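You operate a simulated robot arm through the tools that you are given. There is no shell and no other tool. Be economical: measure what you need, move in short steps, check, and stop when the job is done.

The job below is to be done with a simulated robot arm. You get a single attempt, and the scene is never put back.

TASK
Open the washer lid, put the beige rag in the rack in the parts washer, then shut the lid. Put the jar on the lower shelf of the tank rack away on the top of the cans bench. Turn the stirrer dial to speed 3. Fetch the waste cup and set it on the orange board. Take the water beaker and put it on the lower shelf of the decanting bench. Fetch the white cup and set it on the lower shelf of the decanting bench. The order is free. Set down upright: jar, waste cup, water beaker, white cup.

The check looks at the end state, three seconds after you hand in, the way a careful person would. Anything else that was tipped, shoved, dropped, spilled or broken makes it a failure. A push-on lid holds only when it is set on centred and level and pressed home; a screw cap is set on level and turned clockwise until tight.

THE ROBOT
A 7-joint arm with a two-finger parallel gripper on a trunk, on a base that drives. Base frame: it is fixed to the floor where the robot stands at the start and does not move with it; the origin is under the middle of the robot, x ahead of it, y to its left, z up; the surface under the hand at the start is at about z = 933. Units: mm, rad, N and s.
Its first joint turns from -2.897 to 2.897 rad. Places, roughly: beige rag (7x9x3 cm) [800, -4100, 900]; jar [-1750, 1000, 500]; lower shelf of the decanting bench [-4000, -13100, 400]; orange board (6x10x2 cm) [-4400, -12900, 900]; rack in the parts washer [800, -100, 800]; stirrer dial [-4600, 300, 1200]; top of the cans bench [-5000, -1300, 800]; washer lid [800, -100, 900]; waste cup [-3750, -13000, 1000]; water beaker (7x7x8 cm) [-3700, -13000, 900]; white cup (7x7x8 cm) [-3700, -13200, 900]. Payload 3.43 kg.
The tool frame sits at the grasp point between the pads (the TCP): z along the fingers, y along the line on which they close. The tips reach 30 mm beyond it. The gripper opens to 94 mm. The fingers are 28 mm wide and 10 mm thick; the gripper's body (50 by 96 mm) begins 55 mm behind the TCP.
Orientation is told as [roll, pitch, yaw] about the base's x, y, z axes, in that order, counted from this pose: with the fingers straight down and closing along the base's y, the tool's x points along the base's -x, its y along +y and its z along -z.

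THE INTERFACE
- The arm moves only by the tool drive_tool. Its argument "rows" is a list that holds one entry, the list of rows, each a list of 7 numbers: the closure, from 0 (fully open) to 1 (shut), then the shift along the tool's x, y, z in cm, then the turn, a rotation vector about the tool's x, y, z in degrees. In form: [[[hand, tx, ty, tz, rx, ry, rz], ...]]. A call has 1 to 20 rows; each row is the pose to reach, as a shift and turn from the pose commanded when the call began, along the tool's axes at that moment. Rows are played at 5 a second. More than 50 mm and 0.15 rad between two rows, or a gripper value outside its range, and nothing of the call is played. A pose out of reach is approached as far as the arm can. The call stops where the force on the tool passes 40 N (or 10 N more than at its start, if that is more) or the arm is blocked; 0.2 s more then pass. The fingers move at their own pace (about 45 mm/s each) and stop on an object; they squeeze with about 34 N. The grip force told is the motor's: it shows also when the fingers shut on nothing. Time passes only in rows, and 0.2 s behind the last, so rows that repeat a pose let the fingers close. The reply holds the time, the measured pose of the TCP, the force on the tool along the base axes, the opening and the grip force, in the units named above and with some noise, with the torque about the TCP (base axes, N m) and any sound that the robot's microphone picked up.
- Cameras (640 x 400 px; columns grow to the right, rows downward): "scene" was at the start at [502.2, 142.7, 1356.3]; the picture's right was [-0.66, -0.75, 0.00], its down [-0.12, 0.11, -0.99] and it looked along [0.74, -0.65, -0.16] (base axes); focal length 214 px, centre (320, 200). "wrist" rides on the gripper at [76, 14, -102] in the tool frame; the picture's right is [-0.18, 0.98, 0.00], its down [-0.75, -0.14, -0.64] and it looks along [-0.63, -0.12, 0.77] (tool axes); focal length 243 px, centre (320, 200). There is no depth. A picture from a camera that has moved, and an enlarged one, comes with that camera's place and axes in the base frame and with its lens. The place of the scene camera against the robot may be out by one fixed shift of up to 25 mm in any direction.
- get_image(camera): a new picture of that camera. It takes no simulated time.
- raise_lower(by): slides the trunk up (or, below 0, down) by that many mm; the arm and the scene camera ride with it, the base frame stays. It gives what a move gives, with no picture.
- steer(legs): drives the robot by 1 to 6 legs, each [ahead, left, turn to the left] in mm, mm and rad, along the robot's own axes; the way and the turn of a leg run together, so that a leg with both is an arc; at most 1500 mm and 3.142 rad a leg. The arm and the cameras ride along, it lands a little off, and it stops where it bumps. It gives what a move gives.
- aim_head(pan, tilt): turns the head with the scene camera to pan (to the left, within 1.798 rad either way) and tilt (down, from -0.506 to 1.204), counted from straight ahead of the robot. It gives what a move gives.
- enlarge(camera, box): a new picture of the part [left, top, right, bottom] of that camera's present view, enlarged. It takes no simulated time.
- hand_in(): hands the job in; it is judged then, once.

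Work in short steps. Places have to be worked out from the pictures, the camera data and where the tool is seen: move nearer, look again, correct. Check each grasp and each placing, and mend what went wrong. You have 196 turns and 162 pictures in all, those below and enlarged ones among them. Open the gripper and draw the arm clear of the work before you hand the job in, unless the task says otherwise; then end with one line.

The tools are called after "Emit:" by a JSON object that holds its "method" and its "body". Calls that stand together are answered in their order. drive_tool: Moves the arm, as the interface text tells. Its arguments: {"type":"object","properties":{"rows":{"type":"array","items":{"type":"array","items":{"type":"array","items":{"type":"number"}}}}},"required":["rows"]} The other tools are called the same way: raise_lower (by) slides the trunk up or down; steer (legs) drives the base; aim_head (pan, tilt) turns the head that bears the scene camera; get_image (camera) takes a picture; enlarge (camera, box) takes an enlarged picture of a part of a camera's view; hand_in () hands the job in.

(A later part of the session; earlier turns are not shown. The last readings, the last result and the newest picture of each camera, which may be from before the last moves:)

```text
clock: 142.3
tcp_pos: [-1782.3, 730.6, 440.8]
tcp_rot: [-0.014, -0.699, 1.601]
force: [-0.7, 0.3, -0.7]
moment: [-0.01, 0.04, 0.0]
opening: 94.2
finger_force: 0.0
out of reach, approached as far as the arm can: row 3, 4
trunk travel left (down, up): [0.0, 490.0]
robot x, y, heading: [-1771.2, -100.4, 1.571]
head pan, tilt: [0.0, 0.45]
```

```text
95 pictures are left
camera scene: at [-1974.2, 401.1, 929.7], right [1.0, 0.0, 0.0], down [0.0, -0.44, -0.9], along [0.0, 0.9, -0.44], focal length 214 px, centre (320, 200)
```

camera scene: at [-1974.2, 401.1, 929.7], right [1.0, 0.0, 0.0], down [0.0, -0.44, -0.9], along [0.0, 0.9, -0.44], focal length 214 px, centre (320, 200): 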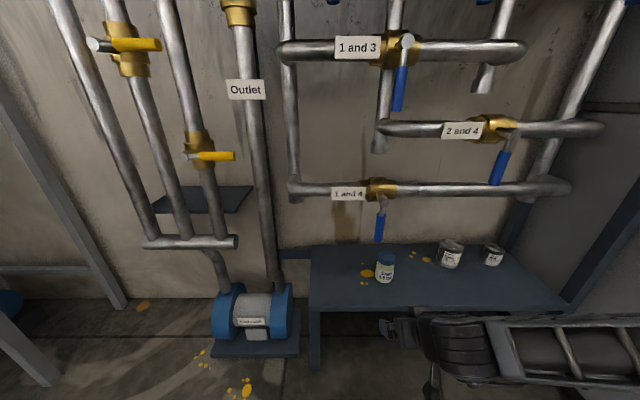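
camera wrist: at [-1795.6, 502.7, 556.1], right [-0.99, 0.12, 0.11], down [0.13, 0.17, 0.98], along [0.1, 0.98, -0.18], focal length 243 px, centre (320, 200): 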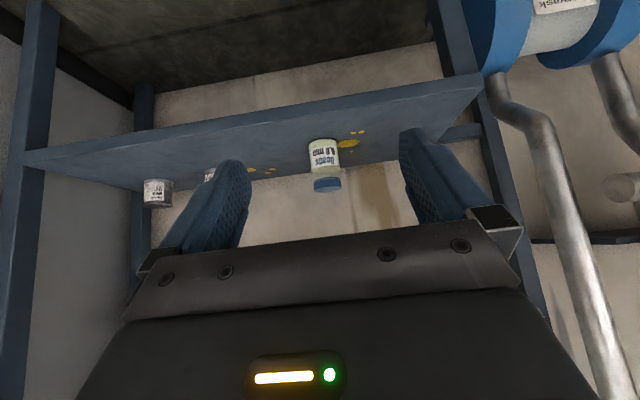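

z≈440 suffices to grip the jar's upper part. I'll correct x by +11 mm, then roll forward 120 mm and look again.

Emit:
{"method": "drive_tool", "body": {"rows": [[[0, 0, -1.1, 0, 0, 0, 0], [0, 0, -1.1, 0, 0, 0, 0]]]}}

Emit:
{"method": "steer", "body": {"legs": [[120, 0, 0]]}}

Emit:
{"method": "get_image", "body": {"camera": "wrist"}}

Emit:
{"method": "get_image", "body": {"camera": "scene"}}

```text
clock: 142.9
tcp_pos: [-1771.9, 732.0, 440.7]
tcp_rot: [-0.012, -0.697, 1.601]
force: [0.1, -0.4, -0.8]
moment: [-0.01, -0.03, 0.01]
opening: 94.1
finger_force: 0.1
trunk travel left (down, up): [0.0, 490.0]
robot x, y, heading: [-1770.6, -103.7, 1.569]
head pan, tilt: [0.0, 0.45]
```

```text
clock: 144.2
tcp_pos: [-1771.0, 851.3, 440.6]
tcp_rot: [-0.009, -0.696, 1.599]
force: [-0.2, -0.2, 0.2]
moment: [0.01, -0.01, 0.0]
opening: 93.9
finger_force: 0.1
trunk travel left (down, up): [0.0, 490.0]
robot x, y, heading: [-1772.7, 19.5, 1.573]
head pan, tilt: [0.0, 0.45]
```

```text
94 pictures are left
camera wrist: at [-1781.9, 726.9, 470.1], right [-0.99, 0.12, 0.11], down [0.13, 0.17, 0.98], along [0.1, 0.98, -0.18], focal length 243 px, centre (320, 200)
```

wrist: 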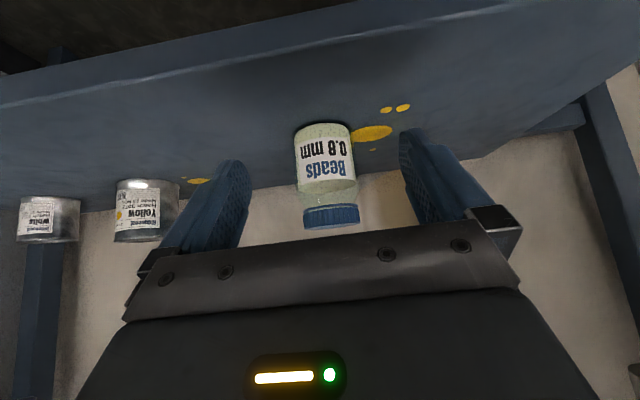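

```text
93 pictures are left
camera scene: at [-1973.7, 522.0, 929.7], right [1.0, 0.0, 0.0], down [0.0, -0.44, -0.9], along [0.0, 0.9, -0.44], focal length 214 px, centre (320, 200)
```

scene: 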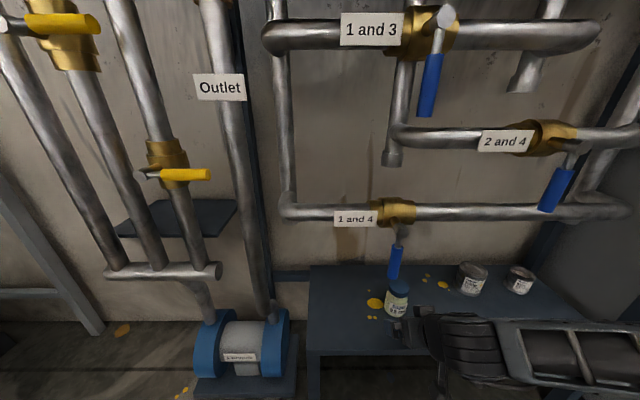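

The jar's centre is near (-1768, 963) and the gripper is lined up. The valve handle tip at (-1833, 853, 615) should clear. I'll nudge x and advance 60 mm.

Emit:
{"method": "drive_tool", "body": {"rows": [[[0, 0, -0.5, 0, 0, 0, 0], [0, 0, -0.5, 0, 0, 0, 0]]]}}

Emit:
{"method": "steer", "body": {"legs": [[60, 0, 0]]}}

Emit:
{"method": "get_image", "body": {"camera": "wrist"}}

Emit:
{"method": "enlarge", "body": {"camera": "scene", "box": [320, 200, 480, 400]}}

```text
clock: 144.8
tcp_pos: [-1765.6, 851.4, 440.6]
tcp_rot: [-0.012, -0.697, 1.599]
force: [0.1, -0.2, -0.2]
moment: [0.0, 0.02, 0.0]
opening: 94.2
finger_force: 0.2
trunk travel left (down, up): [0.0, 490.0]
robot x, y, heading: [-1766.6, 19.3, 1.57]
head pan, tilt: [0.0, 0.45]
```

```text
clock: 145.7
tcp_pos: [-1763.9, 911.7, 440.1]
tcp_rot: [-0.011, -0.697, 1.599]
force: [-0.4, -0.2, -1.2]
moment: [0.03, 0.01, 0.01]
opening: 94.0
finger_force: 0.2
trunk travel left (down, up): [0.0, 490.0]
robot x, y, heading: [-1768.5, 79.3, 1.566]
head pan, tilt: [0.0, 0.45]
```

```text
92 pictures are left
camera wrist: at [-1776.4, 787.3, 470.1], right [-0.99, 0.12, 0.11], down [0.13, 0.17, 0.98], along [0.1, 0.98, -0.18], focal length 243 px, centre (320, 200)
```

wrist: 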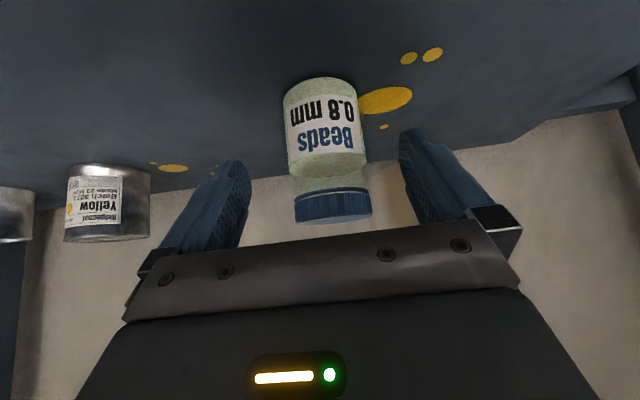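

```text
2.00 times, centred on (400, 300) of scene
camera zoom: at [-1973.4, 582.2, 929.7], right [1.0, 0.0, 0.0], down [0.0, -0.44, -0.9], along [0.0, 0.9, -0.44], focal length 429 px, centre (160, 0)
```

zoom: 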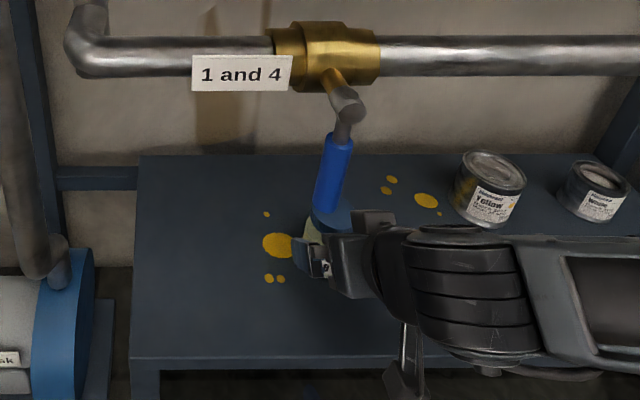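

The jar body spans z 362–427 and the cap 436–457, so I want to grip lower. Extending seems to allow lower reach, so I'll extend the arm 48 mm forward, then go down 20 mm.

Emit:
{"method": "drive_tool", "body": {"rows": [[[0, -1.8, 0.2, 1.5, 0, 0, 0], [0, -3.7, 0.4, 3.1, 0, 0, 0], [0, -3.0, 0.4, 3.9, 0, 0, 0], [0, -2.4, 0.4, 4.6, 0, 0, 0], [0, -2.1, 0.4, 5.0, 0, 0, 0]]]}}

Emit:
{"method": "get_image", "body": {"camera": "wrist"}}

```text
clock: 146.9
tcp_pos: [-1769.7, 959.2, 416.3]
tcp_rot: [-0.011, -0.697, 1.598]
force: [0.2, 1.0, -0.3]
moment: [0.01, 0.0, 0.03]
opening: 94.0
finger_force: 0.1
trunk travel left (down, up): [0.0, 490.0]
robot x, y, heading: [-1773.9, 78.6, 1.567]
head pan, tilt: [0.0, 0.45]
```

```text
90 pictures are left
camera wrist: at [-1781.0, 835.3, 444.9], right [-0.99, 0.12, 0.11], down [0.13, 0.17, 0.98], along [0.1, 0.98, -0.18], focal length 243 px, centre (320, 200)
```

wrist: 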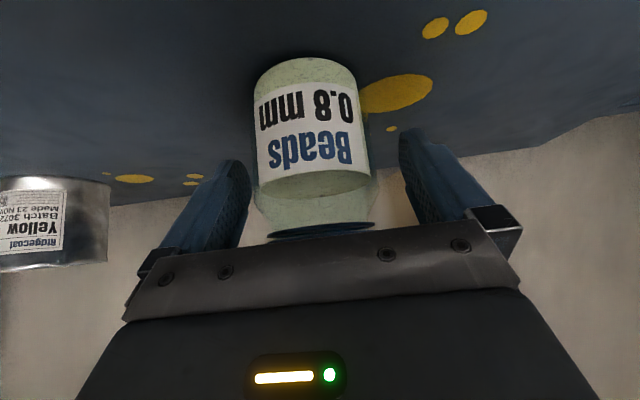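

The jar is centred between the fingers. Closing on it.

Emit:
{"method": "drive_tool", "body": {"rows": [[[0.3, 0, 0, 0, 0, 0, 0], [1, 0, 0, 0, 0, 0, 0], [1, 0, 0, 0, 0, 0, 0], [1, 0, 0, 0, 0, 0, 0], [1, 0, 0, 0, 0, 0, 0], [1, 0, 0, 0, 0, 0, 0]]]}}

Emit:
{"method": "get_image", "body": {"camera": "wrist"}}

```text
clock: 148.3
tcp_pos: [-1769.6, 959.5, 416.2]
tcp_rot: [-0.011, -0.699, 1.599]
force: [2.7, 1.3, 0.8]
moment: [0.08, -0.03, 0.03]
opening: 65.6
finger_force: 33.6
trunk travel left (down, up): [0.0, 490.0]
robot x, y, heading: [-1768.7, 81.1, 1.569]
head pan, tilt: [0.0, 0.45]
```

```text
89 pictures are left
camera wrist: at [-1781.0, 835.2, 445.0], right [-0.99, 0.12, 0.11], down [0.13, 0.17, 0.98], along [0.1, 0.98, -0.18], focal length 243 px, centre (320, 200)
```

wrist: 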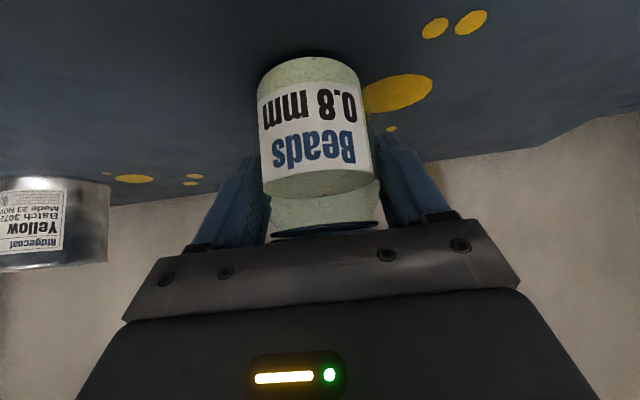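

Gripped (66 mm). I'll lift 22 mm and back straight out with the base.

Emit:
{"method": "drive_tool", "body": {"rows": [[[1, -0.5, 0, -0.6, 0, 0, 0], [1, -1, 0, -1.2, 0, 0, 0], [1, -1.4, 0, -1.7, 0, 0, 0], [1, -1.4, 0, -1.7, 0, 0, 0]]]}}

Emit:
{"method": "steer", "body": {"legs": [[-450, 0, 0]]}}

Emit:
{"method": "get_image", "body": {"camera": "wrist"}}

Emit:
{"method": "get_image", "body": {"camera": "scene"}}

```text
clock: 149.3
tcp_pos: [-1770.0, 960.0, 437.6]
tcp_rot: [-0.011, -0.698, 1.599]
force: [-0.4, 0.6, -8.8]
moment: [0.04, 0.03, -0.02]
opening: 65.5
finger_force: 34.1
trunk travel left (down, up): [0.0, 490.0]
robot x, y, heading: [-1768.9, 81.1, 1.573]
head pan, tilt: [0.0, 0.45]
```

```text
clock: 152.0
tcp_pos: [-1774.8, 509.7, 437.4]
tcp_rot: [-0.009, -0.697, 1.604]
force: [0.2, 0.0, -7.8]
moment: [0.01, -0.02, -0.01]
opening: 65.7
finger_force: 33.4
trunk travel left (down, up): [0.0, 490.0]
robot x, y, heading: [-1766.9, -371.8, 1.572]
head pan, tilt: [0.0, 0.45]
```

```text
88 pictures are left
camera wrist: at [-1784.6, 384.8, 466.8], right [-0.99, 0.12, 0.11], down [0.13, 0.17, 0.98], along [0.1, 0.98, -0.18], focal length 243 px, centre (320, 200)
```

wrist: 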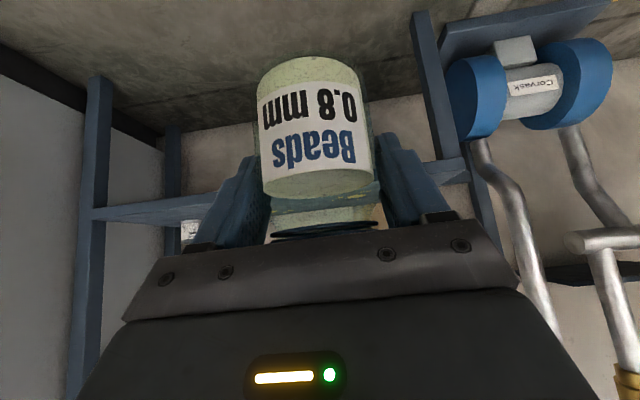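

```text
87 pictures are left
camera scene: at [-1975.7, 131.2, 929.6], right [1.0, 0.0, 0.0], down [0.0, -0.44, -0.9], along [0.0, 0.9, -0.44], focal length 214 px, centre (320, 200)
```

scene: 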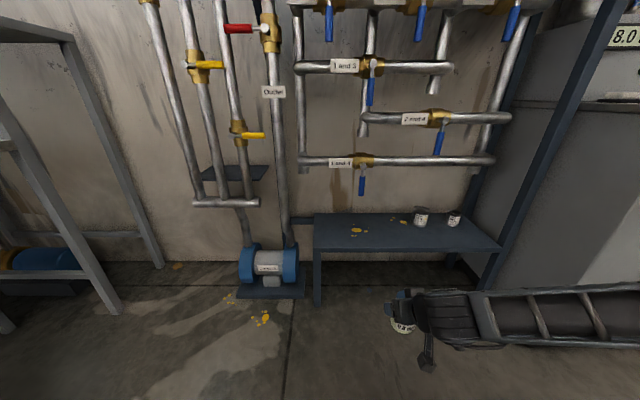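

The jar is safely out. I'll raise the trunk and look left toward the cans bench and stirrer.

Emit:
{"method": "raise_lower", "body": {"by": 490}}

Emit:
{"method": "steer", "body": {"legs": [[-300, 0, 0], [0, 0, 1.57]]}}

Emit:
{"method": "aim_head", "body": {"pan": 0.2, "tilt": 0.15}}

Emit:
{"method": "get_image", "body": {"camera": "scene"}}

```text
refused: 490 is not a number from -400 to 400
```

```text
clock: 157.9
tcp_pos: [-2649.9, -682.7, 436.4]
tcp_rot: [-0.01, -0.699, -3.103]
force: [0.5, -0.6, -6.7]
moment: [0.02, -0.01, -0.03]
opening: 65.7
finger_force: 34.2
trunk travel left (down, up): [0.0, 490.0]
robot x, y, heading: [-1769.2, -669.6, -3.131]
head pan, tilt: [0.0, 0.45]
```

```text
clock: 158.7
tcp_pos: [-2650.6, -682.1, 437.4]
tcp_rot: [-0.01, -0.698, -3.102]
force: [0.1, 0.7, -7.0]
moment: [0.01, 0.02, 0.03]
opening: 65.6
finger_force: 33.8
trunk travel left (down, up): [0.0, 490.0]
robot x, y, heading: [-1767.9, -670.2, -3.134]
head pan, tilt: [0.201, 0.15]
```

```text
86 pictures are left
camera scene: at [-2270.2, -920.9, 957.4], right [-0.21, 0.98, 0.0], down [0.15, 0.03, -0.99], along [-0.97, -0.21, -0.15], focal length 214 px, centre (320, 200)
```

scene: 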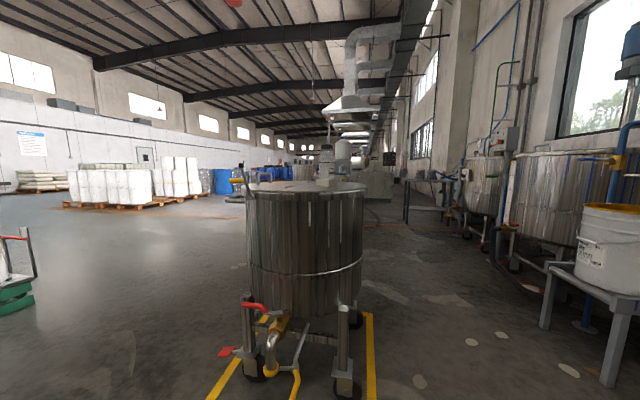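

That swing was clear. A wheeled tank stands ahead. I'll raise the trunk now and look around.

Emit:
{"method": "raise_lower", "body": {"by": 400}}

Emit:
{"method": "aim_head", "body": {"pan": 0.1, "tilt": 0.3}}

Emit:
{"method": "get_image", "body": {"camera": "scene"}}

```text
clock: 162.6
tcp_pos: [-2649.6, -682.7, 837.4]
tcp_rot: [-0.011, -0.699, -3.101]
force: [0.1, 0.5, -7.2]
moment: [-0.01, 0.04, -0.02]
opening: 65.9
finger_force: 33.7
trunk travel left (down, up): [-400.0, 90.0]
robot x, y, heading: [-1771.5, -667.3, -3.134]
head pan, tilt: [0.201, 0.15]
```

```text
clock: 163.2
tcp_pos: [-2651.2, -682.1, 837.2]
tcp_rot: [-0.011, -0.697, -3.101]
force: [0.6, 0.3, -7.8]
moment: [0.02, 0.03, 0.0]
opening: 65.7
finger_force: 33.9
trunk travel left (down, up): [-400.0, 90.0]
robot x, y, heading: [-1770.6, -671.6, -3.129]
head pan, tilt: [0.099, 0.3]
```

```text
85 pictures are left
camera scene: at [-2272.4, -911.8, 1343.6], right [-0.11, 0.99, 0.0], down [0.29, 0.03, -0.96], along [-0.95, -0.1, -0.3], focal length 214 px, centre (320, 200)
```

scene: 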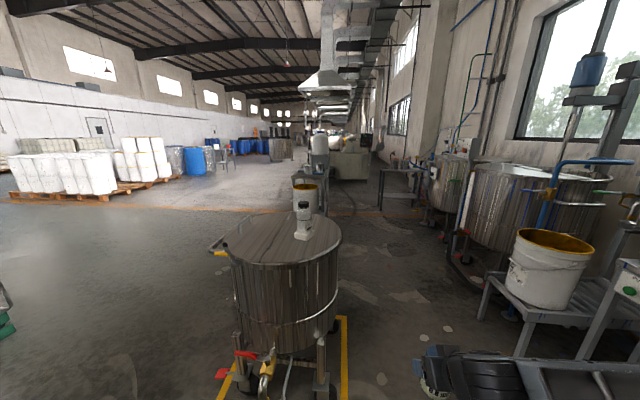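

There is a roughly 1 m corridor between the wheeled tank (edge y≈-900) and the wall machines. I'll shift right to y≈-430 and drive forward past the tank.

Emit:
{"method": "steer", "body": {"legs": [[0, -240, -0.01], [1300, 0, 0]]}}

Emit:
{"method": "aim_head", "body": {"pan": 0.25, "tilt": 0.35}}

Emit:
{"method": "get_image", "body": {"camera": "scene"}}

```text
clock: 171.2
tcp_pos: [-3963.8, -424.7, 837.1]
tcp_rot: [-0.009, -0.697, -3.116]
force: [0.3, -0.6, -6.8]
moment: [-0.01, 0.02, -0.01]
opening: 65.5
finger_force: 34.2
trunk travel left (down, up): [-400.0, 90.0]
robot x, y, heading: [-3082.2, -425.7, 3.135]
head pan, tilt: [0.099, 0.3]
```

```text
clock: 171.9
tcp_pos: [-3963.8, -424.0, 837.3]
tcp_rot: [-0.011, -0.698, -3.117]
force: [0.5, 0.1, -7.5]
moment: [0.05, 0.02, -0.01]
opening: 65.5
finger_force: 33.9
trunk travel left (down, up): [-400.0, 90.0]
robot x, y, heading: [-3085.7, -424.2, 3.132]
head pan, tilt: [0.25, 0.351]
```

```text
84 pictures are left
camera scene: at [-3586.6, -673.4, 1338.8], right [-0.24, 0.97, 0.0], down [0.33, 0.08, -0.94], along [-0.91, -0.23, -0.34], focal length 214 px, centre (320, 200)
```

scene: 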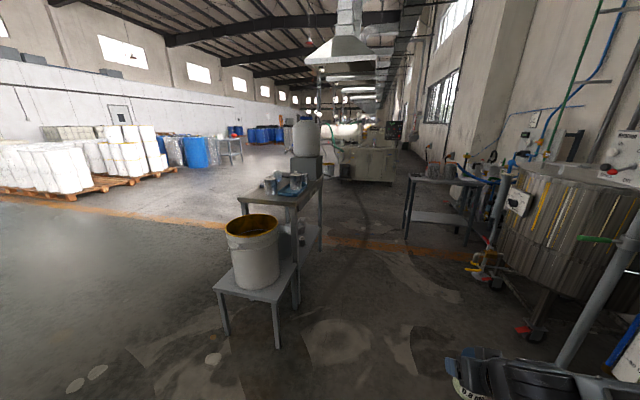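

The cans bench is the table beyond the bucket stool, spanning x≈-4750…-5580, y≈-1160…-1580. I'll go to (-3850, -350), turn left to face -y, back up and look.

Emit:
{"method": "steer", "body": {"legs": [[760, -70, 0], [0, 0, 1.575], [-230, 0, 0]]}}

Emit:
{"method": "aim_head", "body": {"pan": -0.7, "tilt": 0.4}}

Emit:
{"method": "get_image", "body": {"camera": "scene"}}

```text
clock: 180.8
tcp_pos: [-3812.0, -1134.9, 836.8]
tcp_rot: [-0.011, -0.699, -1.515]
force: [0.1, 0.0, -7.1]
moment: [0.0, 0.02, 0.02]
opening: 65.5
finger_force: 33.9
trunk travel left (down, up): [-400.0, 90.0]
robot x, y, heading: [-3837.1, -257.9, -1.543]
head pan, tilt: [0.25, 0.351]
stopped in leg 3: the robot was blocked; the commanded pose is now the measured one
```

```text
clock: 182.1
tcp_pos: [-3812.7, -1134.3, 838.0]
tcp_rot: [-0.011, -0.698, -1.515]
force: [0.2, 0.1, -7.4]
moment: [0.01, -0.03, -0.03]
opening: 65.4
finger_force: 34.1
trunk travel left (down, up): [-400.0, 90.0]
robot x, y, heading: [-3835.0, -254.1, -1.549]
head pan, tilt: [-0.7, 0.4]
```

```text
83 pictures are left
camera scene: at [-3659.5, -754.7, 1334.3], right [-0.78, 0.62, 0.0], down [0.24, 0.3, -0.92], along [-0.58, -0.72, -0.39], focal length 214 px, centre (320, 200)
```

scene: 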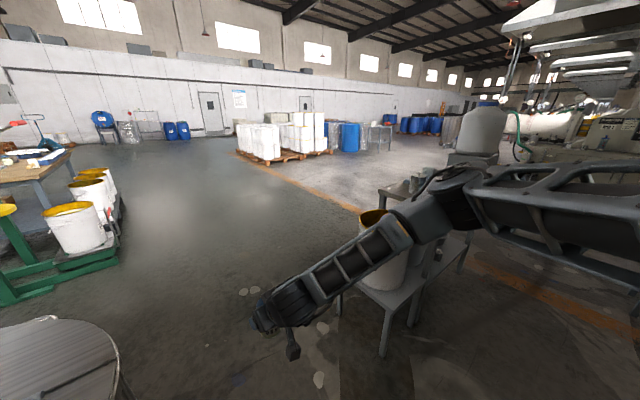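

The base touched something behind at y≈-258. I'll ease forward slightly, then retract and raise the arm before sliding right.

Emit:
{"method": "steer", "body": {"legs": [[25, 0, -0.02]]}}

Emit:
{"method": "drive_tool", "body": {"rows": [[[1, 0.8, 0, -3.5, 0, 0, 0], [1, 1.6, 0, -7, 0, 0, 0], [1, 2.4, 0, -10.5, 0, 0, 0], [1, 3.2, 0, -14, 0, 0, 0], [1, 4, 0, -17.5, 0, 0, 0], [1, 4.8, 0, -21, 0, 0, 0], [1, 5.7, 0, -24.4, 0, 0, 0]]]}}

Emit:
{"method": "aim_head", "body": {"pan": -1.5, "tilt": 0.5}}

Emit:
{"method": "get_image", "body": {"camera": "scene"}}

```text
clock: 182.9
tcp_pos: [-3830.0, -1160.8, 837.4]
tcp_rot: [-0.01, -0.7, -1.537]
force: [-0.2, -0.5, -6.7]
moment: [0.01, 0.0, 0.0]
opening: 65.4
finger_force: 34.1
trunk travel left (down, up): [-400.0, 90.0]
robot x, y, heading: [-3837.9, -279.1, -1.571]
head pan, tilt: [-0.7, 0.4]
```

```text
clock: 184.5
tcp_pos: [-3834.1, -971.7, 979.2]
tcp_rot: [-0.009, -0.699, -1.536]
force: [-0.6, 0.0, -6.5]
moment: [-0.01, -0.01, 0.01]
opening: 65.4
finger_force: 33.7
out of reach, approached as far as the arm can: row 7
trunk travel left (down, up): [-400.0, 90.0]
robot x, y, heading: [-3832.8, -280.4, -1.567]
head pan, tilt: [-0.7, 0.4]
```

```text
clock: 185.6
tcp_pos: [-3835.2, -972.3, 978.9]
tcp_rot: [-0.01, -0.697, -1.535]
force: [-0.4, 0.9, -7.4]
moment: [0.01, 0.01, 0.0]
opening: 65.5
finger_force: 33.8
trunk travel left (down, up): [-400.0, 90.0]
robot x, y, heading: [-3837.6, -279.3, -1.565]
head pan, tilt: [-1.499, 0.499]
```

```text
82 pictures are left
camera scene: at [-3700.4, -718.8, 1325.2], right [-0.08, 1.0, 0.0], down [0.48, 0.04, -0.88], along [-0.88, -0.07, -0.48], focal length 214 px, centre (320, 200)
```

scene: 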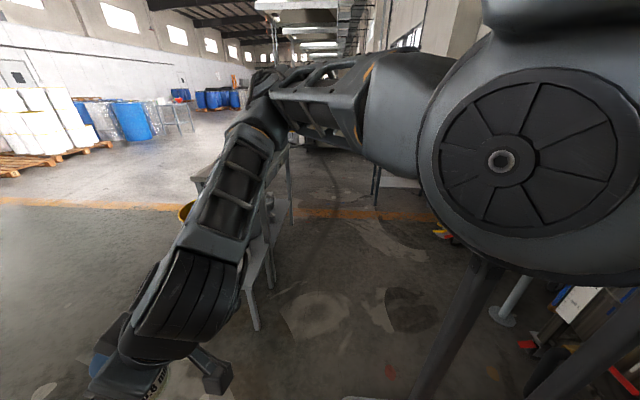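

The path to the right looks clear at floor level, and the jar (front edge y≈-1045) stays clear of the stool. Sliding right 1150 mm.

Emit:
{"method": "steer", "body": {"legs": [[30, 0, -0.005], [0, -1150, 0]]}}

Emit:
{"method": "aim_head", "body": {"pan": 0, "tilt": 0.5}}

Emit:
{"method": "get_image", "body": {"camera": "scene"}}

```text
clock: 190.4
tcp_pos: [-4756.5, -999.4, 979.0]
tcp_rot: [-0.015, -0.696, -1.575]
force: [0.5, 0.4, -7.4]
moment: [-0.02, -0.04, 0.02]
opening: 65.5
finger_force: 34.0
trunk travel left (down, up): [-400.0, 90.0]
robot x, y, heading: [-4732.2, -307.8, -1.604]
head pan, tilt: [-1.499, 0.499]
stopped in leg 2: the robot was blocked; the commanded pose is now the measured one
```

```text
clock: 192.1
tcp_pos: [-4756.9, -1001.3, 978.8]
tcp_rot: [-0.014, -0.699, -1.574]
force: [-0.4, 0.4, -6.7]
moment: [-0.04, 0.05, -0.02]
opening: 65.4
finger_force: 34.3
trunk travel left (down, up): [-400.0, 90.0]
robot x, y, heading: [-4732.3, -307.1, -1.605]
head pan, tilt: [0.0, 0.499]
```

```text
81 pictures are left
camera scene: at [-4523.1, -838.5, 1325.1], right [-1.0, 0.03, 0.0], down [0.02, 0.48, -0.88], along [-0.03, -0.88, -0.48], focal length 214 px, centre (320, 200)
```

scene: 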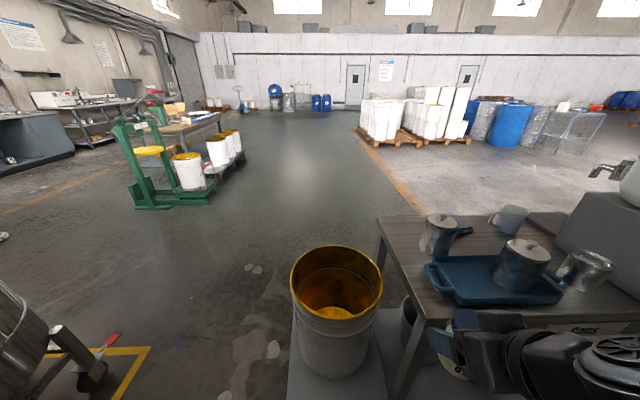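

The bench top is visible: a blue tray with a can, plus a few cans and jugs, with top z≈870. I'll look at the right part for free space.

Emit:
{"method": "aim_head", "body": {"pan": -0.6, "tilt": 0.6}}

Emit:
{"method": "get_image", "body": {"camera": "scene"}}

Emit:
{"method": "get_image", "body": {"camera": "wrist"}}

```text
clock: 193.1
tcp_pos: [-4757.1, -1000.7, 978.4]
tcp_rot: [-0.013, -0.699, -1.573]
force: [0.3, 0.3, -7.2]
moment: [0.01, -0.01, -0.01]
opening: 65.6
finger_force: 34.6
trunk travel left (down, up): [-400.0, 90.0]
robot x, y, heading: [-4735.4, -305.4, -1.598]
head pan, tilt: [-0.6, 0.6]
```

```text
80 pictures are left
camera scene: at [-4572.3, -818.9, 1316.1], right [-0.81, 0.59, 0.0], down [0.33, 0.46, -0.83], along [-0.49, -0.67, -0.56], focal length 214 px, centre (320, 200)
```

scene: 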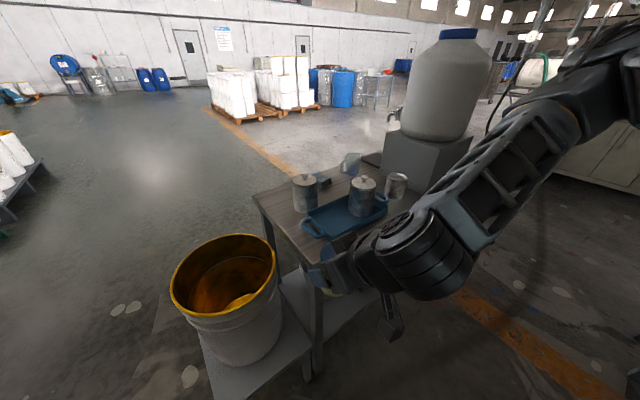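

```text
79 pictures are left
camera wrist: at [-4739.5, -876.6, 1008.3], right [0.98, -0.15, 0.11], down [-0.13, -0.16, 0.98], along [-0.13, -0.97, -0.18], focal length 243 px, centre (320, 200)
```

wrist: 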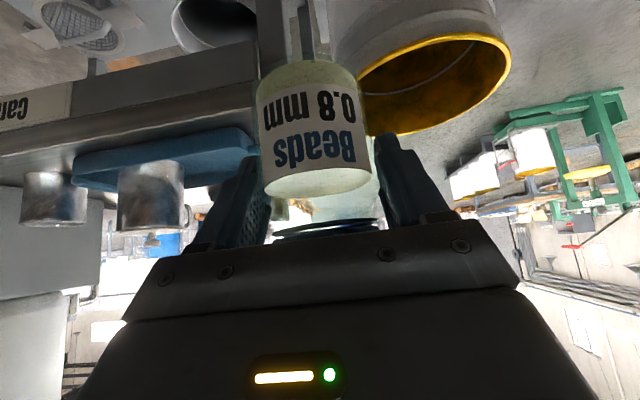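

Emit:
{"method": "aim_head", "body": {"pan": -0.2, "tilt": 0.75}}

Emit:
{"method": "enlarge", "body": {"camera": "scene", "box": [300, 100, 620, 300]}}

```text
clock: 193.9
tcp_pos: [-4756.3, -999.6, 978.8]
tcp_rot: [-0.013, -0.697, -1.575]
force: [-0.5, 0.7, -7.8]
moment: [-0.03, 0.0, 0.01]
opening: 65.7
finger_force: 34.3
trunk travel left (down, up): [-400.0, 90.0]
robot x, y, heading: [-4730.4, -303.7, -1.604]
head pan, tilt: [-0.201, 0.75]
```

```text
2.00 times, centred on (460, 200) of scene
camera zoom: at [-4539.3, -828.2, 1303.2], right [-0.97, 0.23, 0.0], down [0.16, 0.66, -0.73], along [-0.17, -0.71, -0.68], focal length 429 px, centre (40, 200)
```

zoom: 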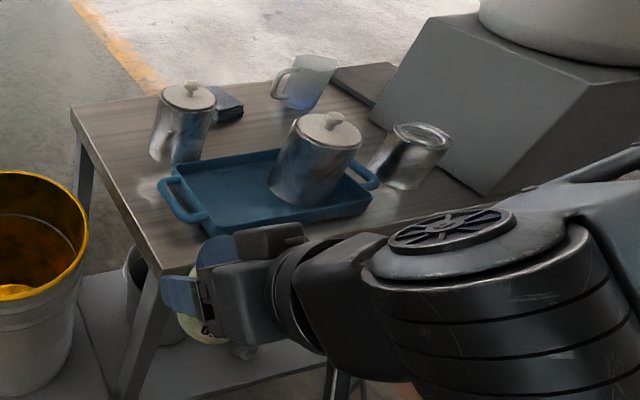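

The near side is cluttered: no free spot there suits the tilted grip. The far strip of the bench (around x≈-4860, y≈-1440) is free and can be approached from the -y side, so I'll drive around between the stool and the wheeled tank.

Emit:
{"method": "steer", "body": {"legs": [[0, 790, 0.03], [1500, 0, 0], [600, 0, 0], [0, 0, 1.57], [0, 0, 1.57], [0, 850, 0]]}}

Emit:
{"method": "aim_head", "body": {"pan": 0, "tilt": 0.4}}

Emit:
{"method": "get_image", "body": {"camera": "scene"}}

```text
clock: 219.9
tcp_pos: [-4780.7, -1724.8, 978.6]
tcp_rot: [-0.013, -0.699, 1.605]
force: [0.1, 0.3, -7.4]
moment: [-0.01, 0.01, 0.0]
opening: 65.5
finger_force: 33.4
trunk travel left (down, up): [-400.0, 90.0]
robot x, y, heading: [-4780.5, -2413.7, 1.572]
head pan, tilt: [-0.201, 0.75]
```

```text
clock: 220.8
tcp_pos: [-4780.0, -1724.6, 978.4]
tcp_rot: [-0.016, -0.695, 1.604]
force: [0.4, -0.3, -6.7]
moment: [0.02, 0.01, 0.02]
opening: 65.2
finger_force: 33.9
trunk travel left (down, up): [-400.0, 90.0]
robot x, y, heading: [-4778.2, -2421.5, 1.572]
head pan, tilt: [0.0, 0.4]
```

```text
77 pictures are left
camera scene: at [-4986.4, -1914.9, 1334.2], right [1.0, 0.0, 0.0], down [0.0, -0.39, -0.92], along [0.0, 0.92, -0.39], focal length 214 px, centre (320, 200)
```

scene: 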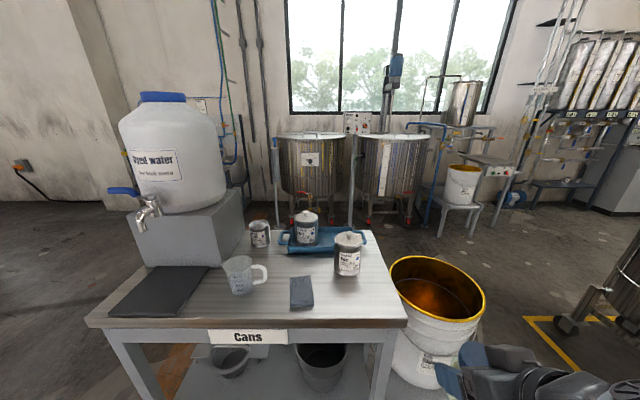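

From this side there is a clear spot at about (-4865, -1485), between the cloth, the can and the bench edge. I'll shift over and extend above it.

Emit:
{"method": "steer", "body": {"legs": [[0, 85, 0], [130, 0, 0]]}}

Emit:
{"method": "drive_tool", "body": {"rows": [[[1, -2, 0, 1.6, 0, 0, 0], [1, -4, 0, 3.2, 0, 0, 0], [1, -6, 0, 4.8, 0, 0, 0], [1, -7.8, 0, 6.5, 0, 0, 0], [1, -7.8, 0, 6.5, 0, 0, 0]]]}}

Emit:
{"method": "get_image", "body": {"camera": "scene"}}

Emit:
{"method": "get_image", "body": {"camera": "wrist"}}

```text
clock: 222.7
tcp_pos: [-4865.9, -1594.0, 978.9]
tcp_rot: [-0.014, -0.698, 1.604]
force: [0.0, -0.7, -7.7]
moment: [-0.02, -0.02, -0.01]
opening: 65.4
finger_force: 34.2
trunk travel left (down, up): [-400.0, 90.0]
robot x, y, heading: [-4867.7, -2284.6, 1.579]
head pan, tilt: [0.0, 0.4]
```

```text
clock: 223.9
tcp_pos: [-4866.9, -1493.5, 979.6]
tcp_rot: [-0.014, -0.696, 1.603]
force: [0.2, -0.1, -7.7]
moment: [-0.01, 0.01, -0.01]
opening: 65.4
finger_force: 34.0
trunk travel left (down, up): [-400.0, 90.0]
robot x, y, heading: [-4865.0, -2286.2, 1.577]
head pan, tilt: [0.0, 0.4]
```

```text
76 pictures are left
camera scene: at [-5071.6, -1784.5, 1334.3], right [1.0, 0.0, 0.0], down [0.0, -0.39, -0.92], along [0.0, 0.92, -0.39], focal length 214 px, centre (320, 200)
```

scene: 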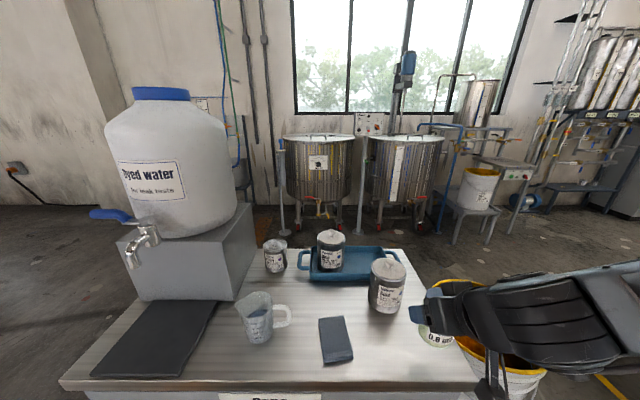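

```text
75 pictures are left
camera wrist: at [-4877.7, -1617.4, 1008.4], right [-0.99, 0.12, 0.11], down [0.13, 0.17, 0.98], along [0.1, 0.98, -0.18], focal length 243 px, centre (320, 200)
```

wrist: 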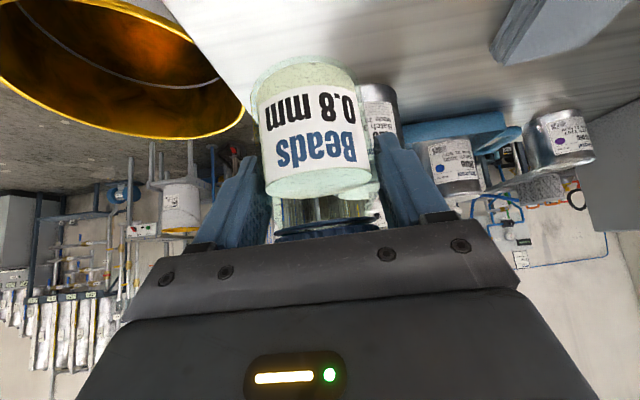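

The spot is clear. Lowering until contact.

Emit:
{"method": "drive_tool", "body": {"rows": [[[1, 1.3, 0, 1.5, 0, 0, 0], [1, 2.25, 0, 2.7, 0, 0, 0], [1, 2.6, 0, 3.1, 0, 0, 0], [1, 2.9, 0, 3.5, 0, 0, 0], [1, 3.2, 0, 3.8, 0, 0, 0], [1, 3.5, 0, 4.2, 0, 0, 0]]]}}

Emit:
{"method": "get_image", "body": {"camera": "wrist"}}

Emit:
{"method": "enlarge", "body": {"camera": "scene", "box": [360, 240, 520, 360]}}

```text
clock: 225.3
tcp_pos: [-4867.0, -1492.1, 924.2]
tcp_rot: [-0.013, -0.696, 1.603]
force: [0.6, 0.4, -7.1]
moment: [0.03, 0.02, 0.04]
opening: 65.4
finger_force: 33.4
trunk travel left (down, up): [-400.0, 90.0]
robot x, y, heading: [-4861.9, -2286.2, 1.574]
head pan, tilt: [0.0, 0.4]
```

```text
74 pictures are left
camera wrist: at [-4877.7, -1617.0, 953.3], right [-0.99, 0.12, 0.11], down [0.13, 0.17, 0.98], along [0.1, 0.98, -0.18], focal length 243 px, centre (320, 200)
```

wrist: 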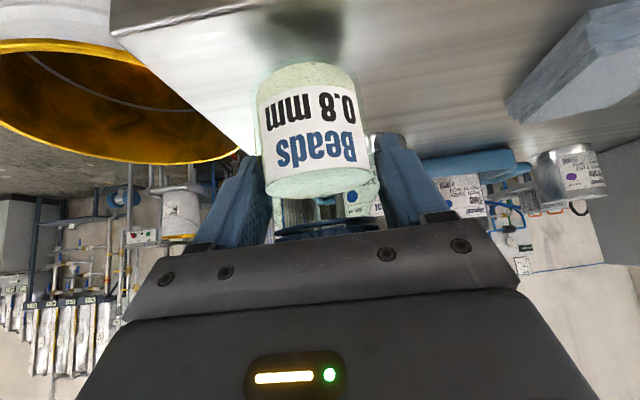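

```text
3.33 times, centred on (440, 300) of scene
camera zoom: at [-5071.7, -1784.5, 1334.3], right [1.0, 0.0, 0.0], down [0.0, -0.39, -0.92], along [0.0, 0.92, -0.39], focal length 715 px, centre (-80, -133)
```

zoom: 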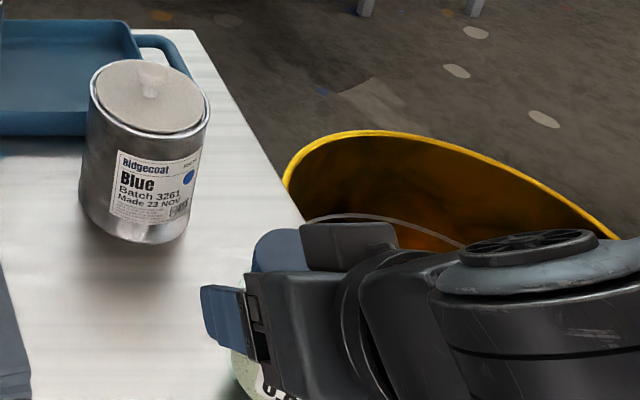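

No contact yet, so the bench is lower (~845), which puts its near edge at y≈-1531 — too close. I'll move 40 mm further in, then keep lowering.

Emit:
{"method": "drive_tool", "body": {"rows": [[[1, -1.5, 0, 1.25, 0, 0, 0], [1, -3.0, 0, 2.5, 0, 0, 0], [1, -2.4, 0, 3.2, 0, 0, 0], [1, -2.15, 0, 3.5, 0, 0, 0], [1, -1.9, 0, 3.8, 0, 0, 0], [1, -1.65, 0, 4.1, 0, 0, 0], [1, -1.4, 0, 4.4, 0, 0, 0], [1, -1.15, 0, 4.7, 0, 0, 0], [1, -0.9, 0, 5.0, 0, 0, 0]]]}}

Emit:
{"method": "get_image", "body": {"camera": "wrist"}}

```text
clock: 227.1
tcp_pos: [-4867.8, -1451.8, 901.1]
tcp_rot: [-0.014, -0.707, 1.603]
force: [1.6, -3.8, 17.3]
moment: [-0.71, 0.34, 0.13]
opening: 64.9
finger_force: 34.1
trunk travel left (down, up): [-400.0, 90.0]
robot x, y, heading: [-4866.1, -2286.5, 1.572]
head pan, tilt: [0.0, 0.4]
stopped in row 9: the force on the tool passed its limit at 46 N (the readings are from after the stop); the commanded pose is now the measured one
```

```text
72 pictures are left
camera wrist: at [-4878.6, -1576.6, 929.1], right [-0.99, 0.12, 0.11], down [0.13, 0.16, 0.98], along [0.1, 0.98, -0.17], focal length 243 px, centre (320, 200)
```

wrist: 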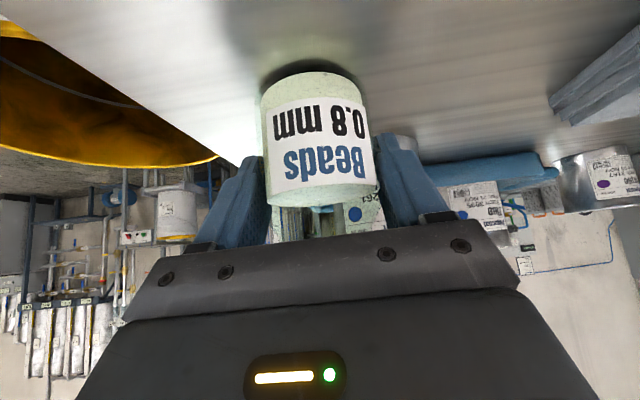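

Contact: the jar is resting at z≈847. Releasing and withdrawing along the tool axis.

Emit:
{"method": "drive_tool", "body": {"rows": [[[0.9, -0.05, 0, -0.05, 0, 0, 0], [0.2, -0.05, 0, -0.05, 0, 0, 0], [0.05, -0.05, 0, -0.05, 0, 0, 0], [0.05, -0.05, 0, -0.05, 0, 0, 0], [0.05, -0.05, 0, -2, 0, 0, 0], [0.05, 0, 0, -5, 0, 0, 0], [0.05, 0, 0, -9, 0, 0, 0], [0.05, 0, 0, -13, 0, 0, 0], [0.05, 0, 0, -17, 0, 0, 0]]]}}

Emit:
{"method": "get_image", "body": {"camera": "wrist"}}

Emit:
{"method": "get_image", "body": {"camera": "scene"}}

```text
clock: 229.1
tcp_pos: [-4867.7, -1560.9, 1029.4]
tcp_rot: [-0.016, -0.703, 1.604]
force: [0.4, 0.5, -0.4]
moment: [-0.01, 0.01, -0.01]
opening: 89.1
finger_force: 0.2
trunk travel left (down, up): [-400.0, 90.0]
robot x, y, heading: [-4862.7, -2287.4, 1.578]
head pan, tilt: [0.0, 0.4]
```

```text
71 pictures are left
camera wrist: at [-4877.9, -1687.1, 1058.1], right [-0.99, 0.12, 0.11], down [0.13, 0.16, 0.98], along [0.1, 0.98, -0.18], focal length 243 px, centre (320, 200)
```

wrist: 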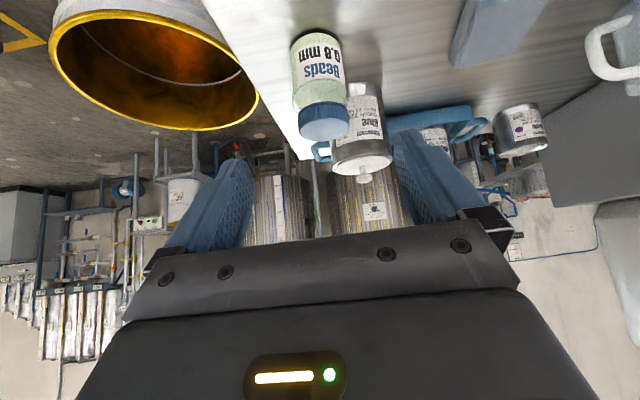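

```text
70 pictures are left
camera scene: at [-5071.6, -1784.4, 1334.2], right [1.0, 0.0, 0.0], down [0.0, -0.39, -0.92], along [0.0, 0.92, -0.39], focal length 214 px, centre (320, 200)
```

scene: 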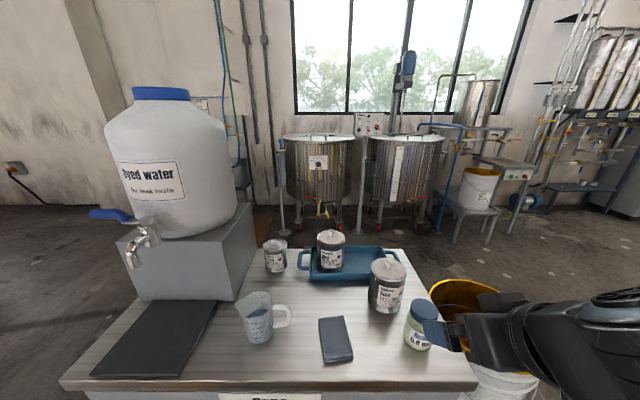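

The jar stands upright. Next is the stirrer dial, on the panel between the two tanks near (-4570, 300, 1200). I'll raise the arm, testing more forward tilt, and drive back around.

Emit:
{"method": "drive_tool", "body": {"rows": [[[0.5, -2, 0, -3.2, 0, 0, 0], [0.5, -4.1, 0, -6.4, 0, -3, 0], [0.5, -6.1, 0, -9.6, 0, -6, 0], [0.5, -8.2, 0, -12.8, 0, -9, 0], [0.5, -10.2, 0, -16, 0, -12, 0], [0.5, -12.3, 0, -19.2, 0, -15, 0], [0.5, -14.3, 0, -22.4, 0, -18, 0], [0.5, -16.4, 0, -25.5, 0, -20, 0]]]}}

Emit:
{"method": "steer", "body": {"legs": [[-150, 0, 0], [0, -900, -0.005], [1500, 0, 0], [250, 0, 0]]}}

Emit:
{"method": "aim_head", "body": {"pan": 0.8, "tilt": 0.3}}

Emit:
{"method": "get_image", "body": {"camera": "scene"}}

```text
clock: 230.7
tcp_pos: [-4949.6, -1551.4, 1295.5]
tcp_rot: [0.086, -0.977, 1.719]
force: [0.6, 0.9, -0.4]
moment: [0.0, 0.0, 0.04]
opening: 46.9
finger_force: 0.1
out of reach, approached as far as the arm can: row 1, 2, 3, 4, 5, 6, 7
trunk travel left (down, up): [-400.0, 90.0]
robot x, y, heading: [-4866.6, -2285.7, 1.579]
head pan, tilt: [0.0, 0.4]
stopped in row 7: the arm was blocked; the commanded pose is now the measured one
```

```text
clock: 244.9
tcp_pos: [-4024.5, 51.2, 1296.5]
tcp_rot: [0.084, -0.978, 1.7]
force: [0.0, 0.4, 0.8]
moment: [-0.01, 0.01, 0.0]
opening: 47.0
finger_force: 0.0
trunk travel left (down, up): [-400.0, 90.0]
robot x, y, heading: [-3951.0, -682.7, 1.561]
head pan, tilt: [0.0, 0.4]
```

```text
clock: 246.0
tcp_pos: [-4025.2, 51.5, 1296.3]
tcp_rot: [0.086, -0.976, 1.7]
force: [-0.4, -0.1, 0.8]
moment: [0.0, -0.01, -0.01]
opening: 47.0
finger_force: 0.2
trunk travel left (down, up): [-400.0, 90.0]
robot x, y, heading: [-3949.6, -684.6, 1.559]
head pan, tilt: [0.799, 0.3]
```

```text
69 pictures are left
camera scene: at [-4216.5, -205.2, 1343.6], right [0.71, 0.71, 0.0], down [0.21, -0.21, -0.96], along [-0.68, 0.67, -0.3], focal length 214 px, centre (320, 200)
```

scene: 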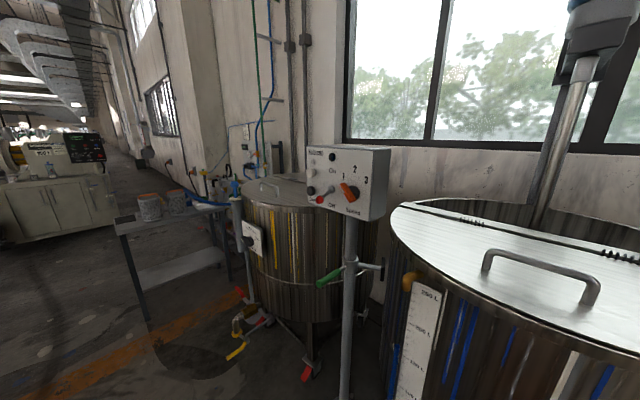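

Emit:
{"method": "enlarge", "body": {"camera": "scene", "box": [295, 135, 405, 230]}}

```text
4.21 times, centred on (350, 182) of scene
camera zoom: at [-4216.5, -205.2, 1343.6], right [0.71, 0.71, 0.0], down [0.21, -0.21, -0.96], along [-0.68, 0.67, -0.3], focal length 903 px, centre (194, 274)
```

zoom: 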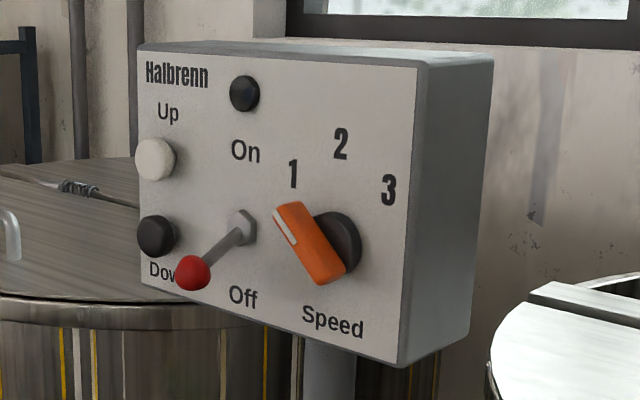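

The knob is an orange bar pointing at 1 (about -45°), with 2 straight up and 3 at about +45–50°. I'll drive in front of the panel, then try to get the tool horizontal by lowering the trunk.

Emit:
{"method": "steer", "body": {"legs": [[70, 0, 0.01], [0, 600, 0]]}}

Emit:
{"method": "raise_lower", "body": {"by": -300}}

Emit:
{"method": "drive_tool", "body": {"rows": [[[0.5, 0, -1.5, -2, 0, -3, 0], [0.5, 0, -3, -4, 0, -6, 0], [0.5, 0, -4.5, -6, 0, -9, 0], [0.5, 0, -6, -8, 0, -12, 0], [0.5, 0, -6, -10, 0, -16, 0], [0.5, 0, -6, -12, 0, -20, 0]]]}}

Emit:
{"method": "aim_head", "body": {"pan": 0.0, "tilt": 0.1}}

Emit:
{"method": "get_image", "body": {"camera": "scene"}}

```text
clock: 250.0
tcp_pos: [-4632.9, 120.6, 1297.1]
tcp_rot: [0.087, -0.979, 1.714]
force: [-0.2, 0.1, 0.5]
moment: [0.03, -0.01, 0.0]
opening: 47.0
finger_force: 0.1
trunk travel left (down, up): [-400.0, 90.0]
robot x, y, heading: [-4549.4, -612.9, 1.575]
head pan, tilt: [0.799, 0.3]
```

```text
clock: 253.0
tcp_pos: [-4633.5, 120.9, 996.7]
tcp_rot: [0.085, -0.977, 1.715]
force: [0.4, 0.1, 0.4]
moment: [-0.01, -0.01, -0.01]
opening: 46.9
finger_force: 0.0
trunk travel left (down, up): [-100.0, 390.0]
robot x, y, heading: [-4546.1, -613.6, 1.572]
head pan, tilt: [0.799, 0.3]
```

```text
clock: 253.8
tcp_pos: [-4650.5, 111.5, 1047.7]
tcp_rot: [0.118, -1.116, 1.847]
force: [-0.5, -0.1, -0.5]
moment: [0.04, 0.01, 0.01]
opening: 47.1
finger_force: 0.2
out of reach, approached as far as the arm can: row 1, 2, 3
trunk travel left (down, up): [-100.0, 390.0]
robot x, y, heading: [-4550.0, -613.8, 1.572]
head pan, tilt: [0.799, 0.3]
stopped in row 3: the arm was blocked; the commanded pose is now the measured one
```

```text
clock: 254.9
tcp_pos: [-4650.3, 111.5, 1047.6]
tcp_rot: [0.116, -1.115, 1.852]
force: [-1.0, 0.2, -0.1]
moment: [-0.02, 0.01, -0.01]
opening: 47.2
finger_force: 0.0
trunk travel left (down, up): [-100.0, 390.0]
robot x, y, heading: [-4545.9, -615.2, 1.571]
head pan, tilt: [0.0, 0.099]
```

```text
67 pictures are left
camera scene: at [-4754.1, -111.7, 1062.3], right [1.0, 0.0, 0.0], down [0.0, -0.1, -0.99], along [0.0, 0.99, -0.1], focal length 214 px, centre (320, 200)
```

scene: 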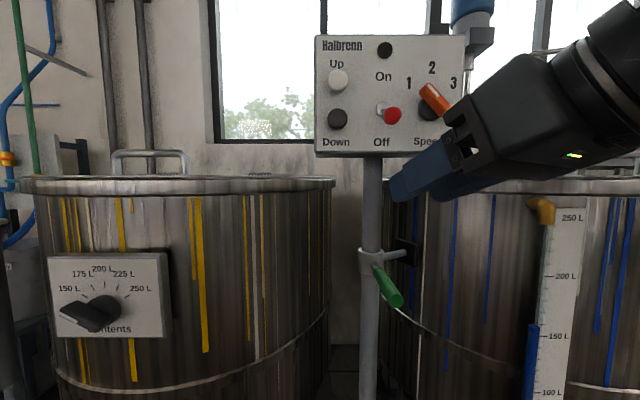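

The wrist drifts toward pointing left, which suggests a leftward-pointing horizontal tool is feasible. I'll test by yawing the tool 30° further left in free space.

Emit:
{"method": "drive_tool", "body": {"rows": [[[0.5, 0, 0, 0, -4.5, 0, -2.2], [0.5, 0, 0, 0, -9, 0, -4.4], [0.5, 0, 0, 0, -13.5, 0, -6.6], [0.5, 0, 0, 0, -18, 0, -8.8], [0.5, 0, 0, 0, -22.5, 0, -11], [0.5, 0, 0, 0, -27, 0, -13.2]]]}}

Emit:
{"method": "drive_tool", "body": {"rows": [[[0.5, 0, 0, 0, 0, -4, 0], [0.5, 0, 0, 0, 0, -8, 0], [0.5, 0, 0, 0, 0, -12, 0], [0.5, 0, 0, 0, 0, -16, 0], [0.5, 0, 0, 0, 0, -20, 0], [0.5, 0, 0, 0, 0, -24, 0]]]}}

Emit:
{"method": "get_image", "body": {"camera": "scene"}}

```text
clock: 256.3
tcp_pos: [-4650.9, 111.1, 1048.5]
tcp_rot: [0.103, -1.142, 2.386]
force: [-0.1, 0.1, 0.1]
moment: [-0.02, -0.01, -0.02]
opening: 47.1
finger_force: 0.0
trunk travel left (down, up): [-100.0, 390.0]
robot x, y, heading: [-4549.9, -616.7, 1.576]
head pan, tilt: [0.0, 0.099]
```

```text
clock: 257.7
tcp_pos: [-4651.8, 112.2, 1048.1]
tcp_rot: [1.396, -1.528, 1.082]
force: [-0.7, -0.4, -0.1]
moment: [0.04, 0.01, 0.03]
opening: 47.4
finger_force: 0.0
trunk travel left (down, up): [-100.0, 390.0]
robot x, y, heading: [-4546.0, -615.5, 1.574]
head pan, tilt: [0.0, 0.099]
```

```text
66 pictures are left
camera scene: at [-4754.0, -111.8, 1062.4], right [1.0, 0.0, 0.0], down [0.0, -0.1, -1.0], along [0.0, 1.0, -0.1], focal length 214 px, centre (320, 200)
```

scene: 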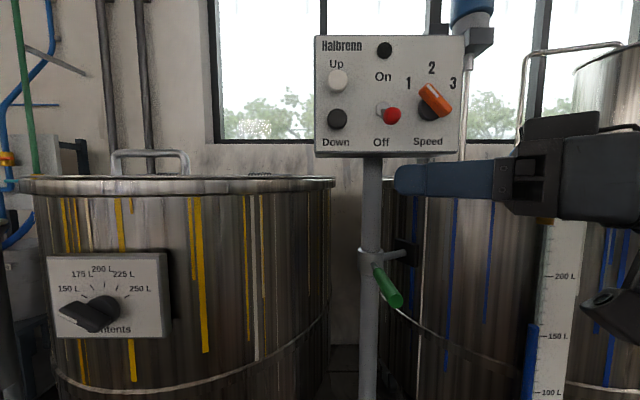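

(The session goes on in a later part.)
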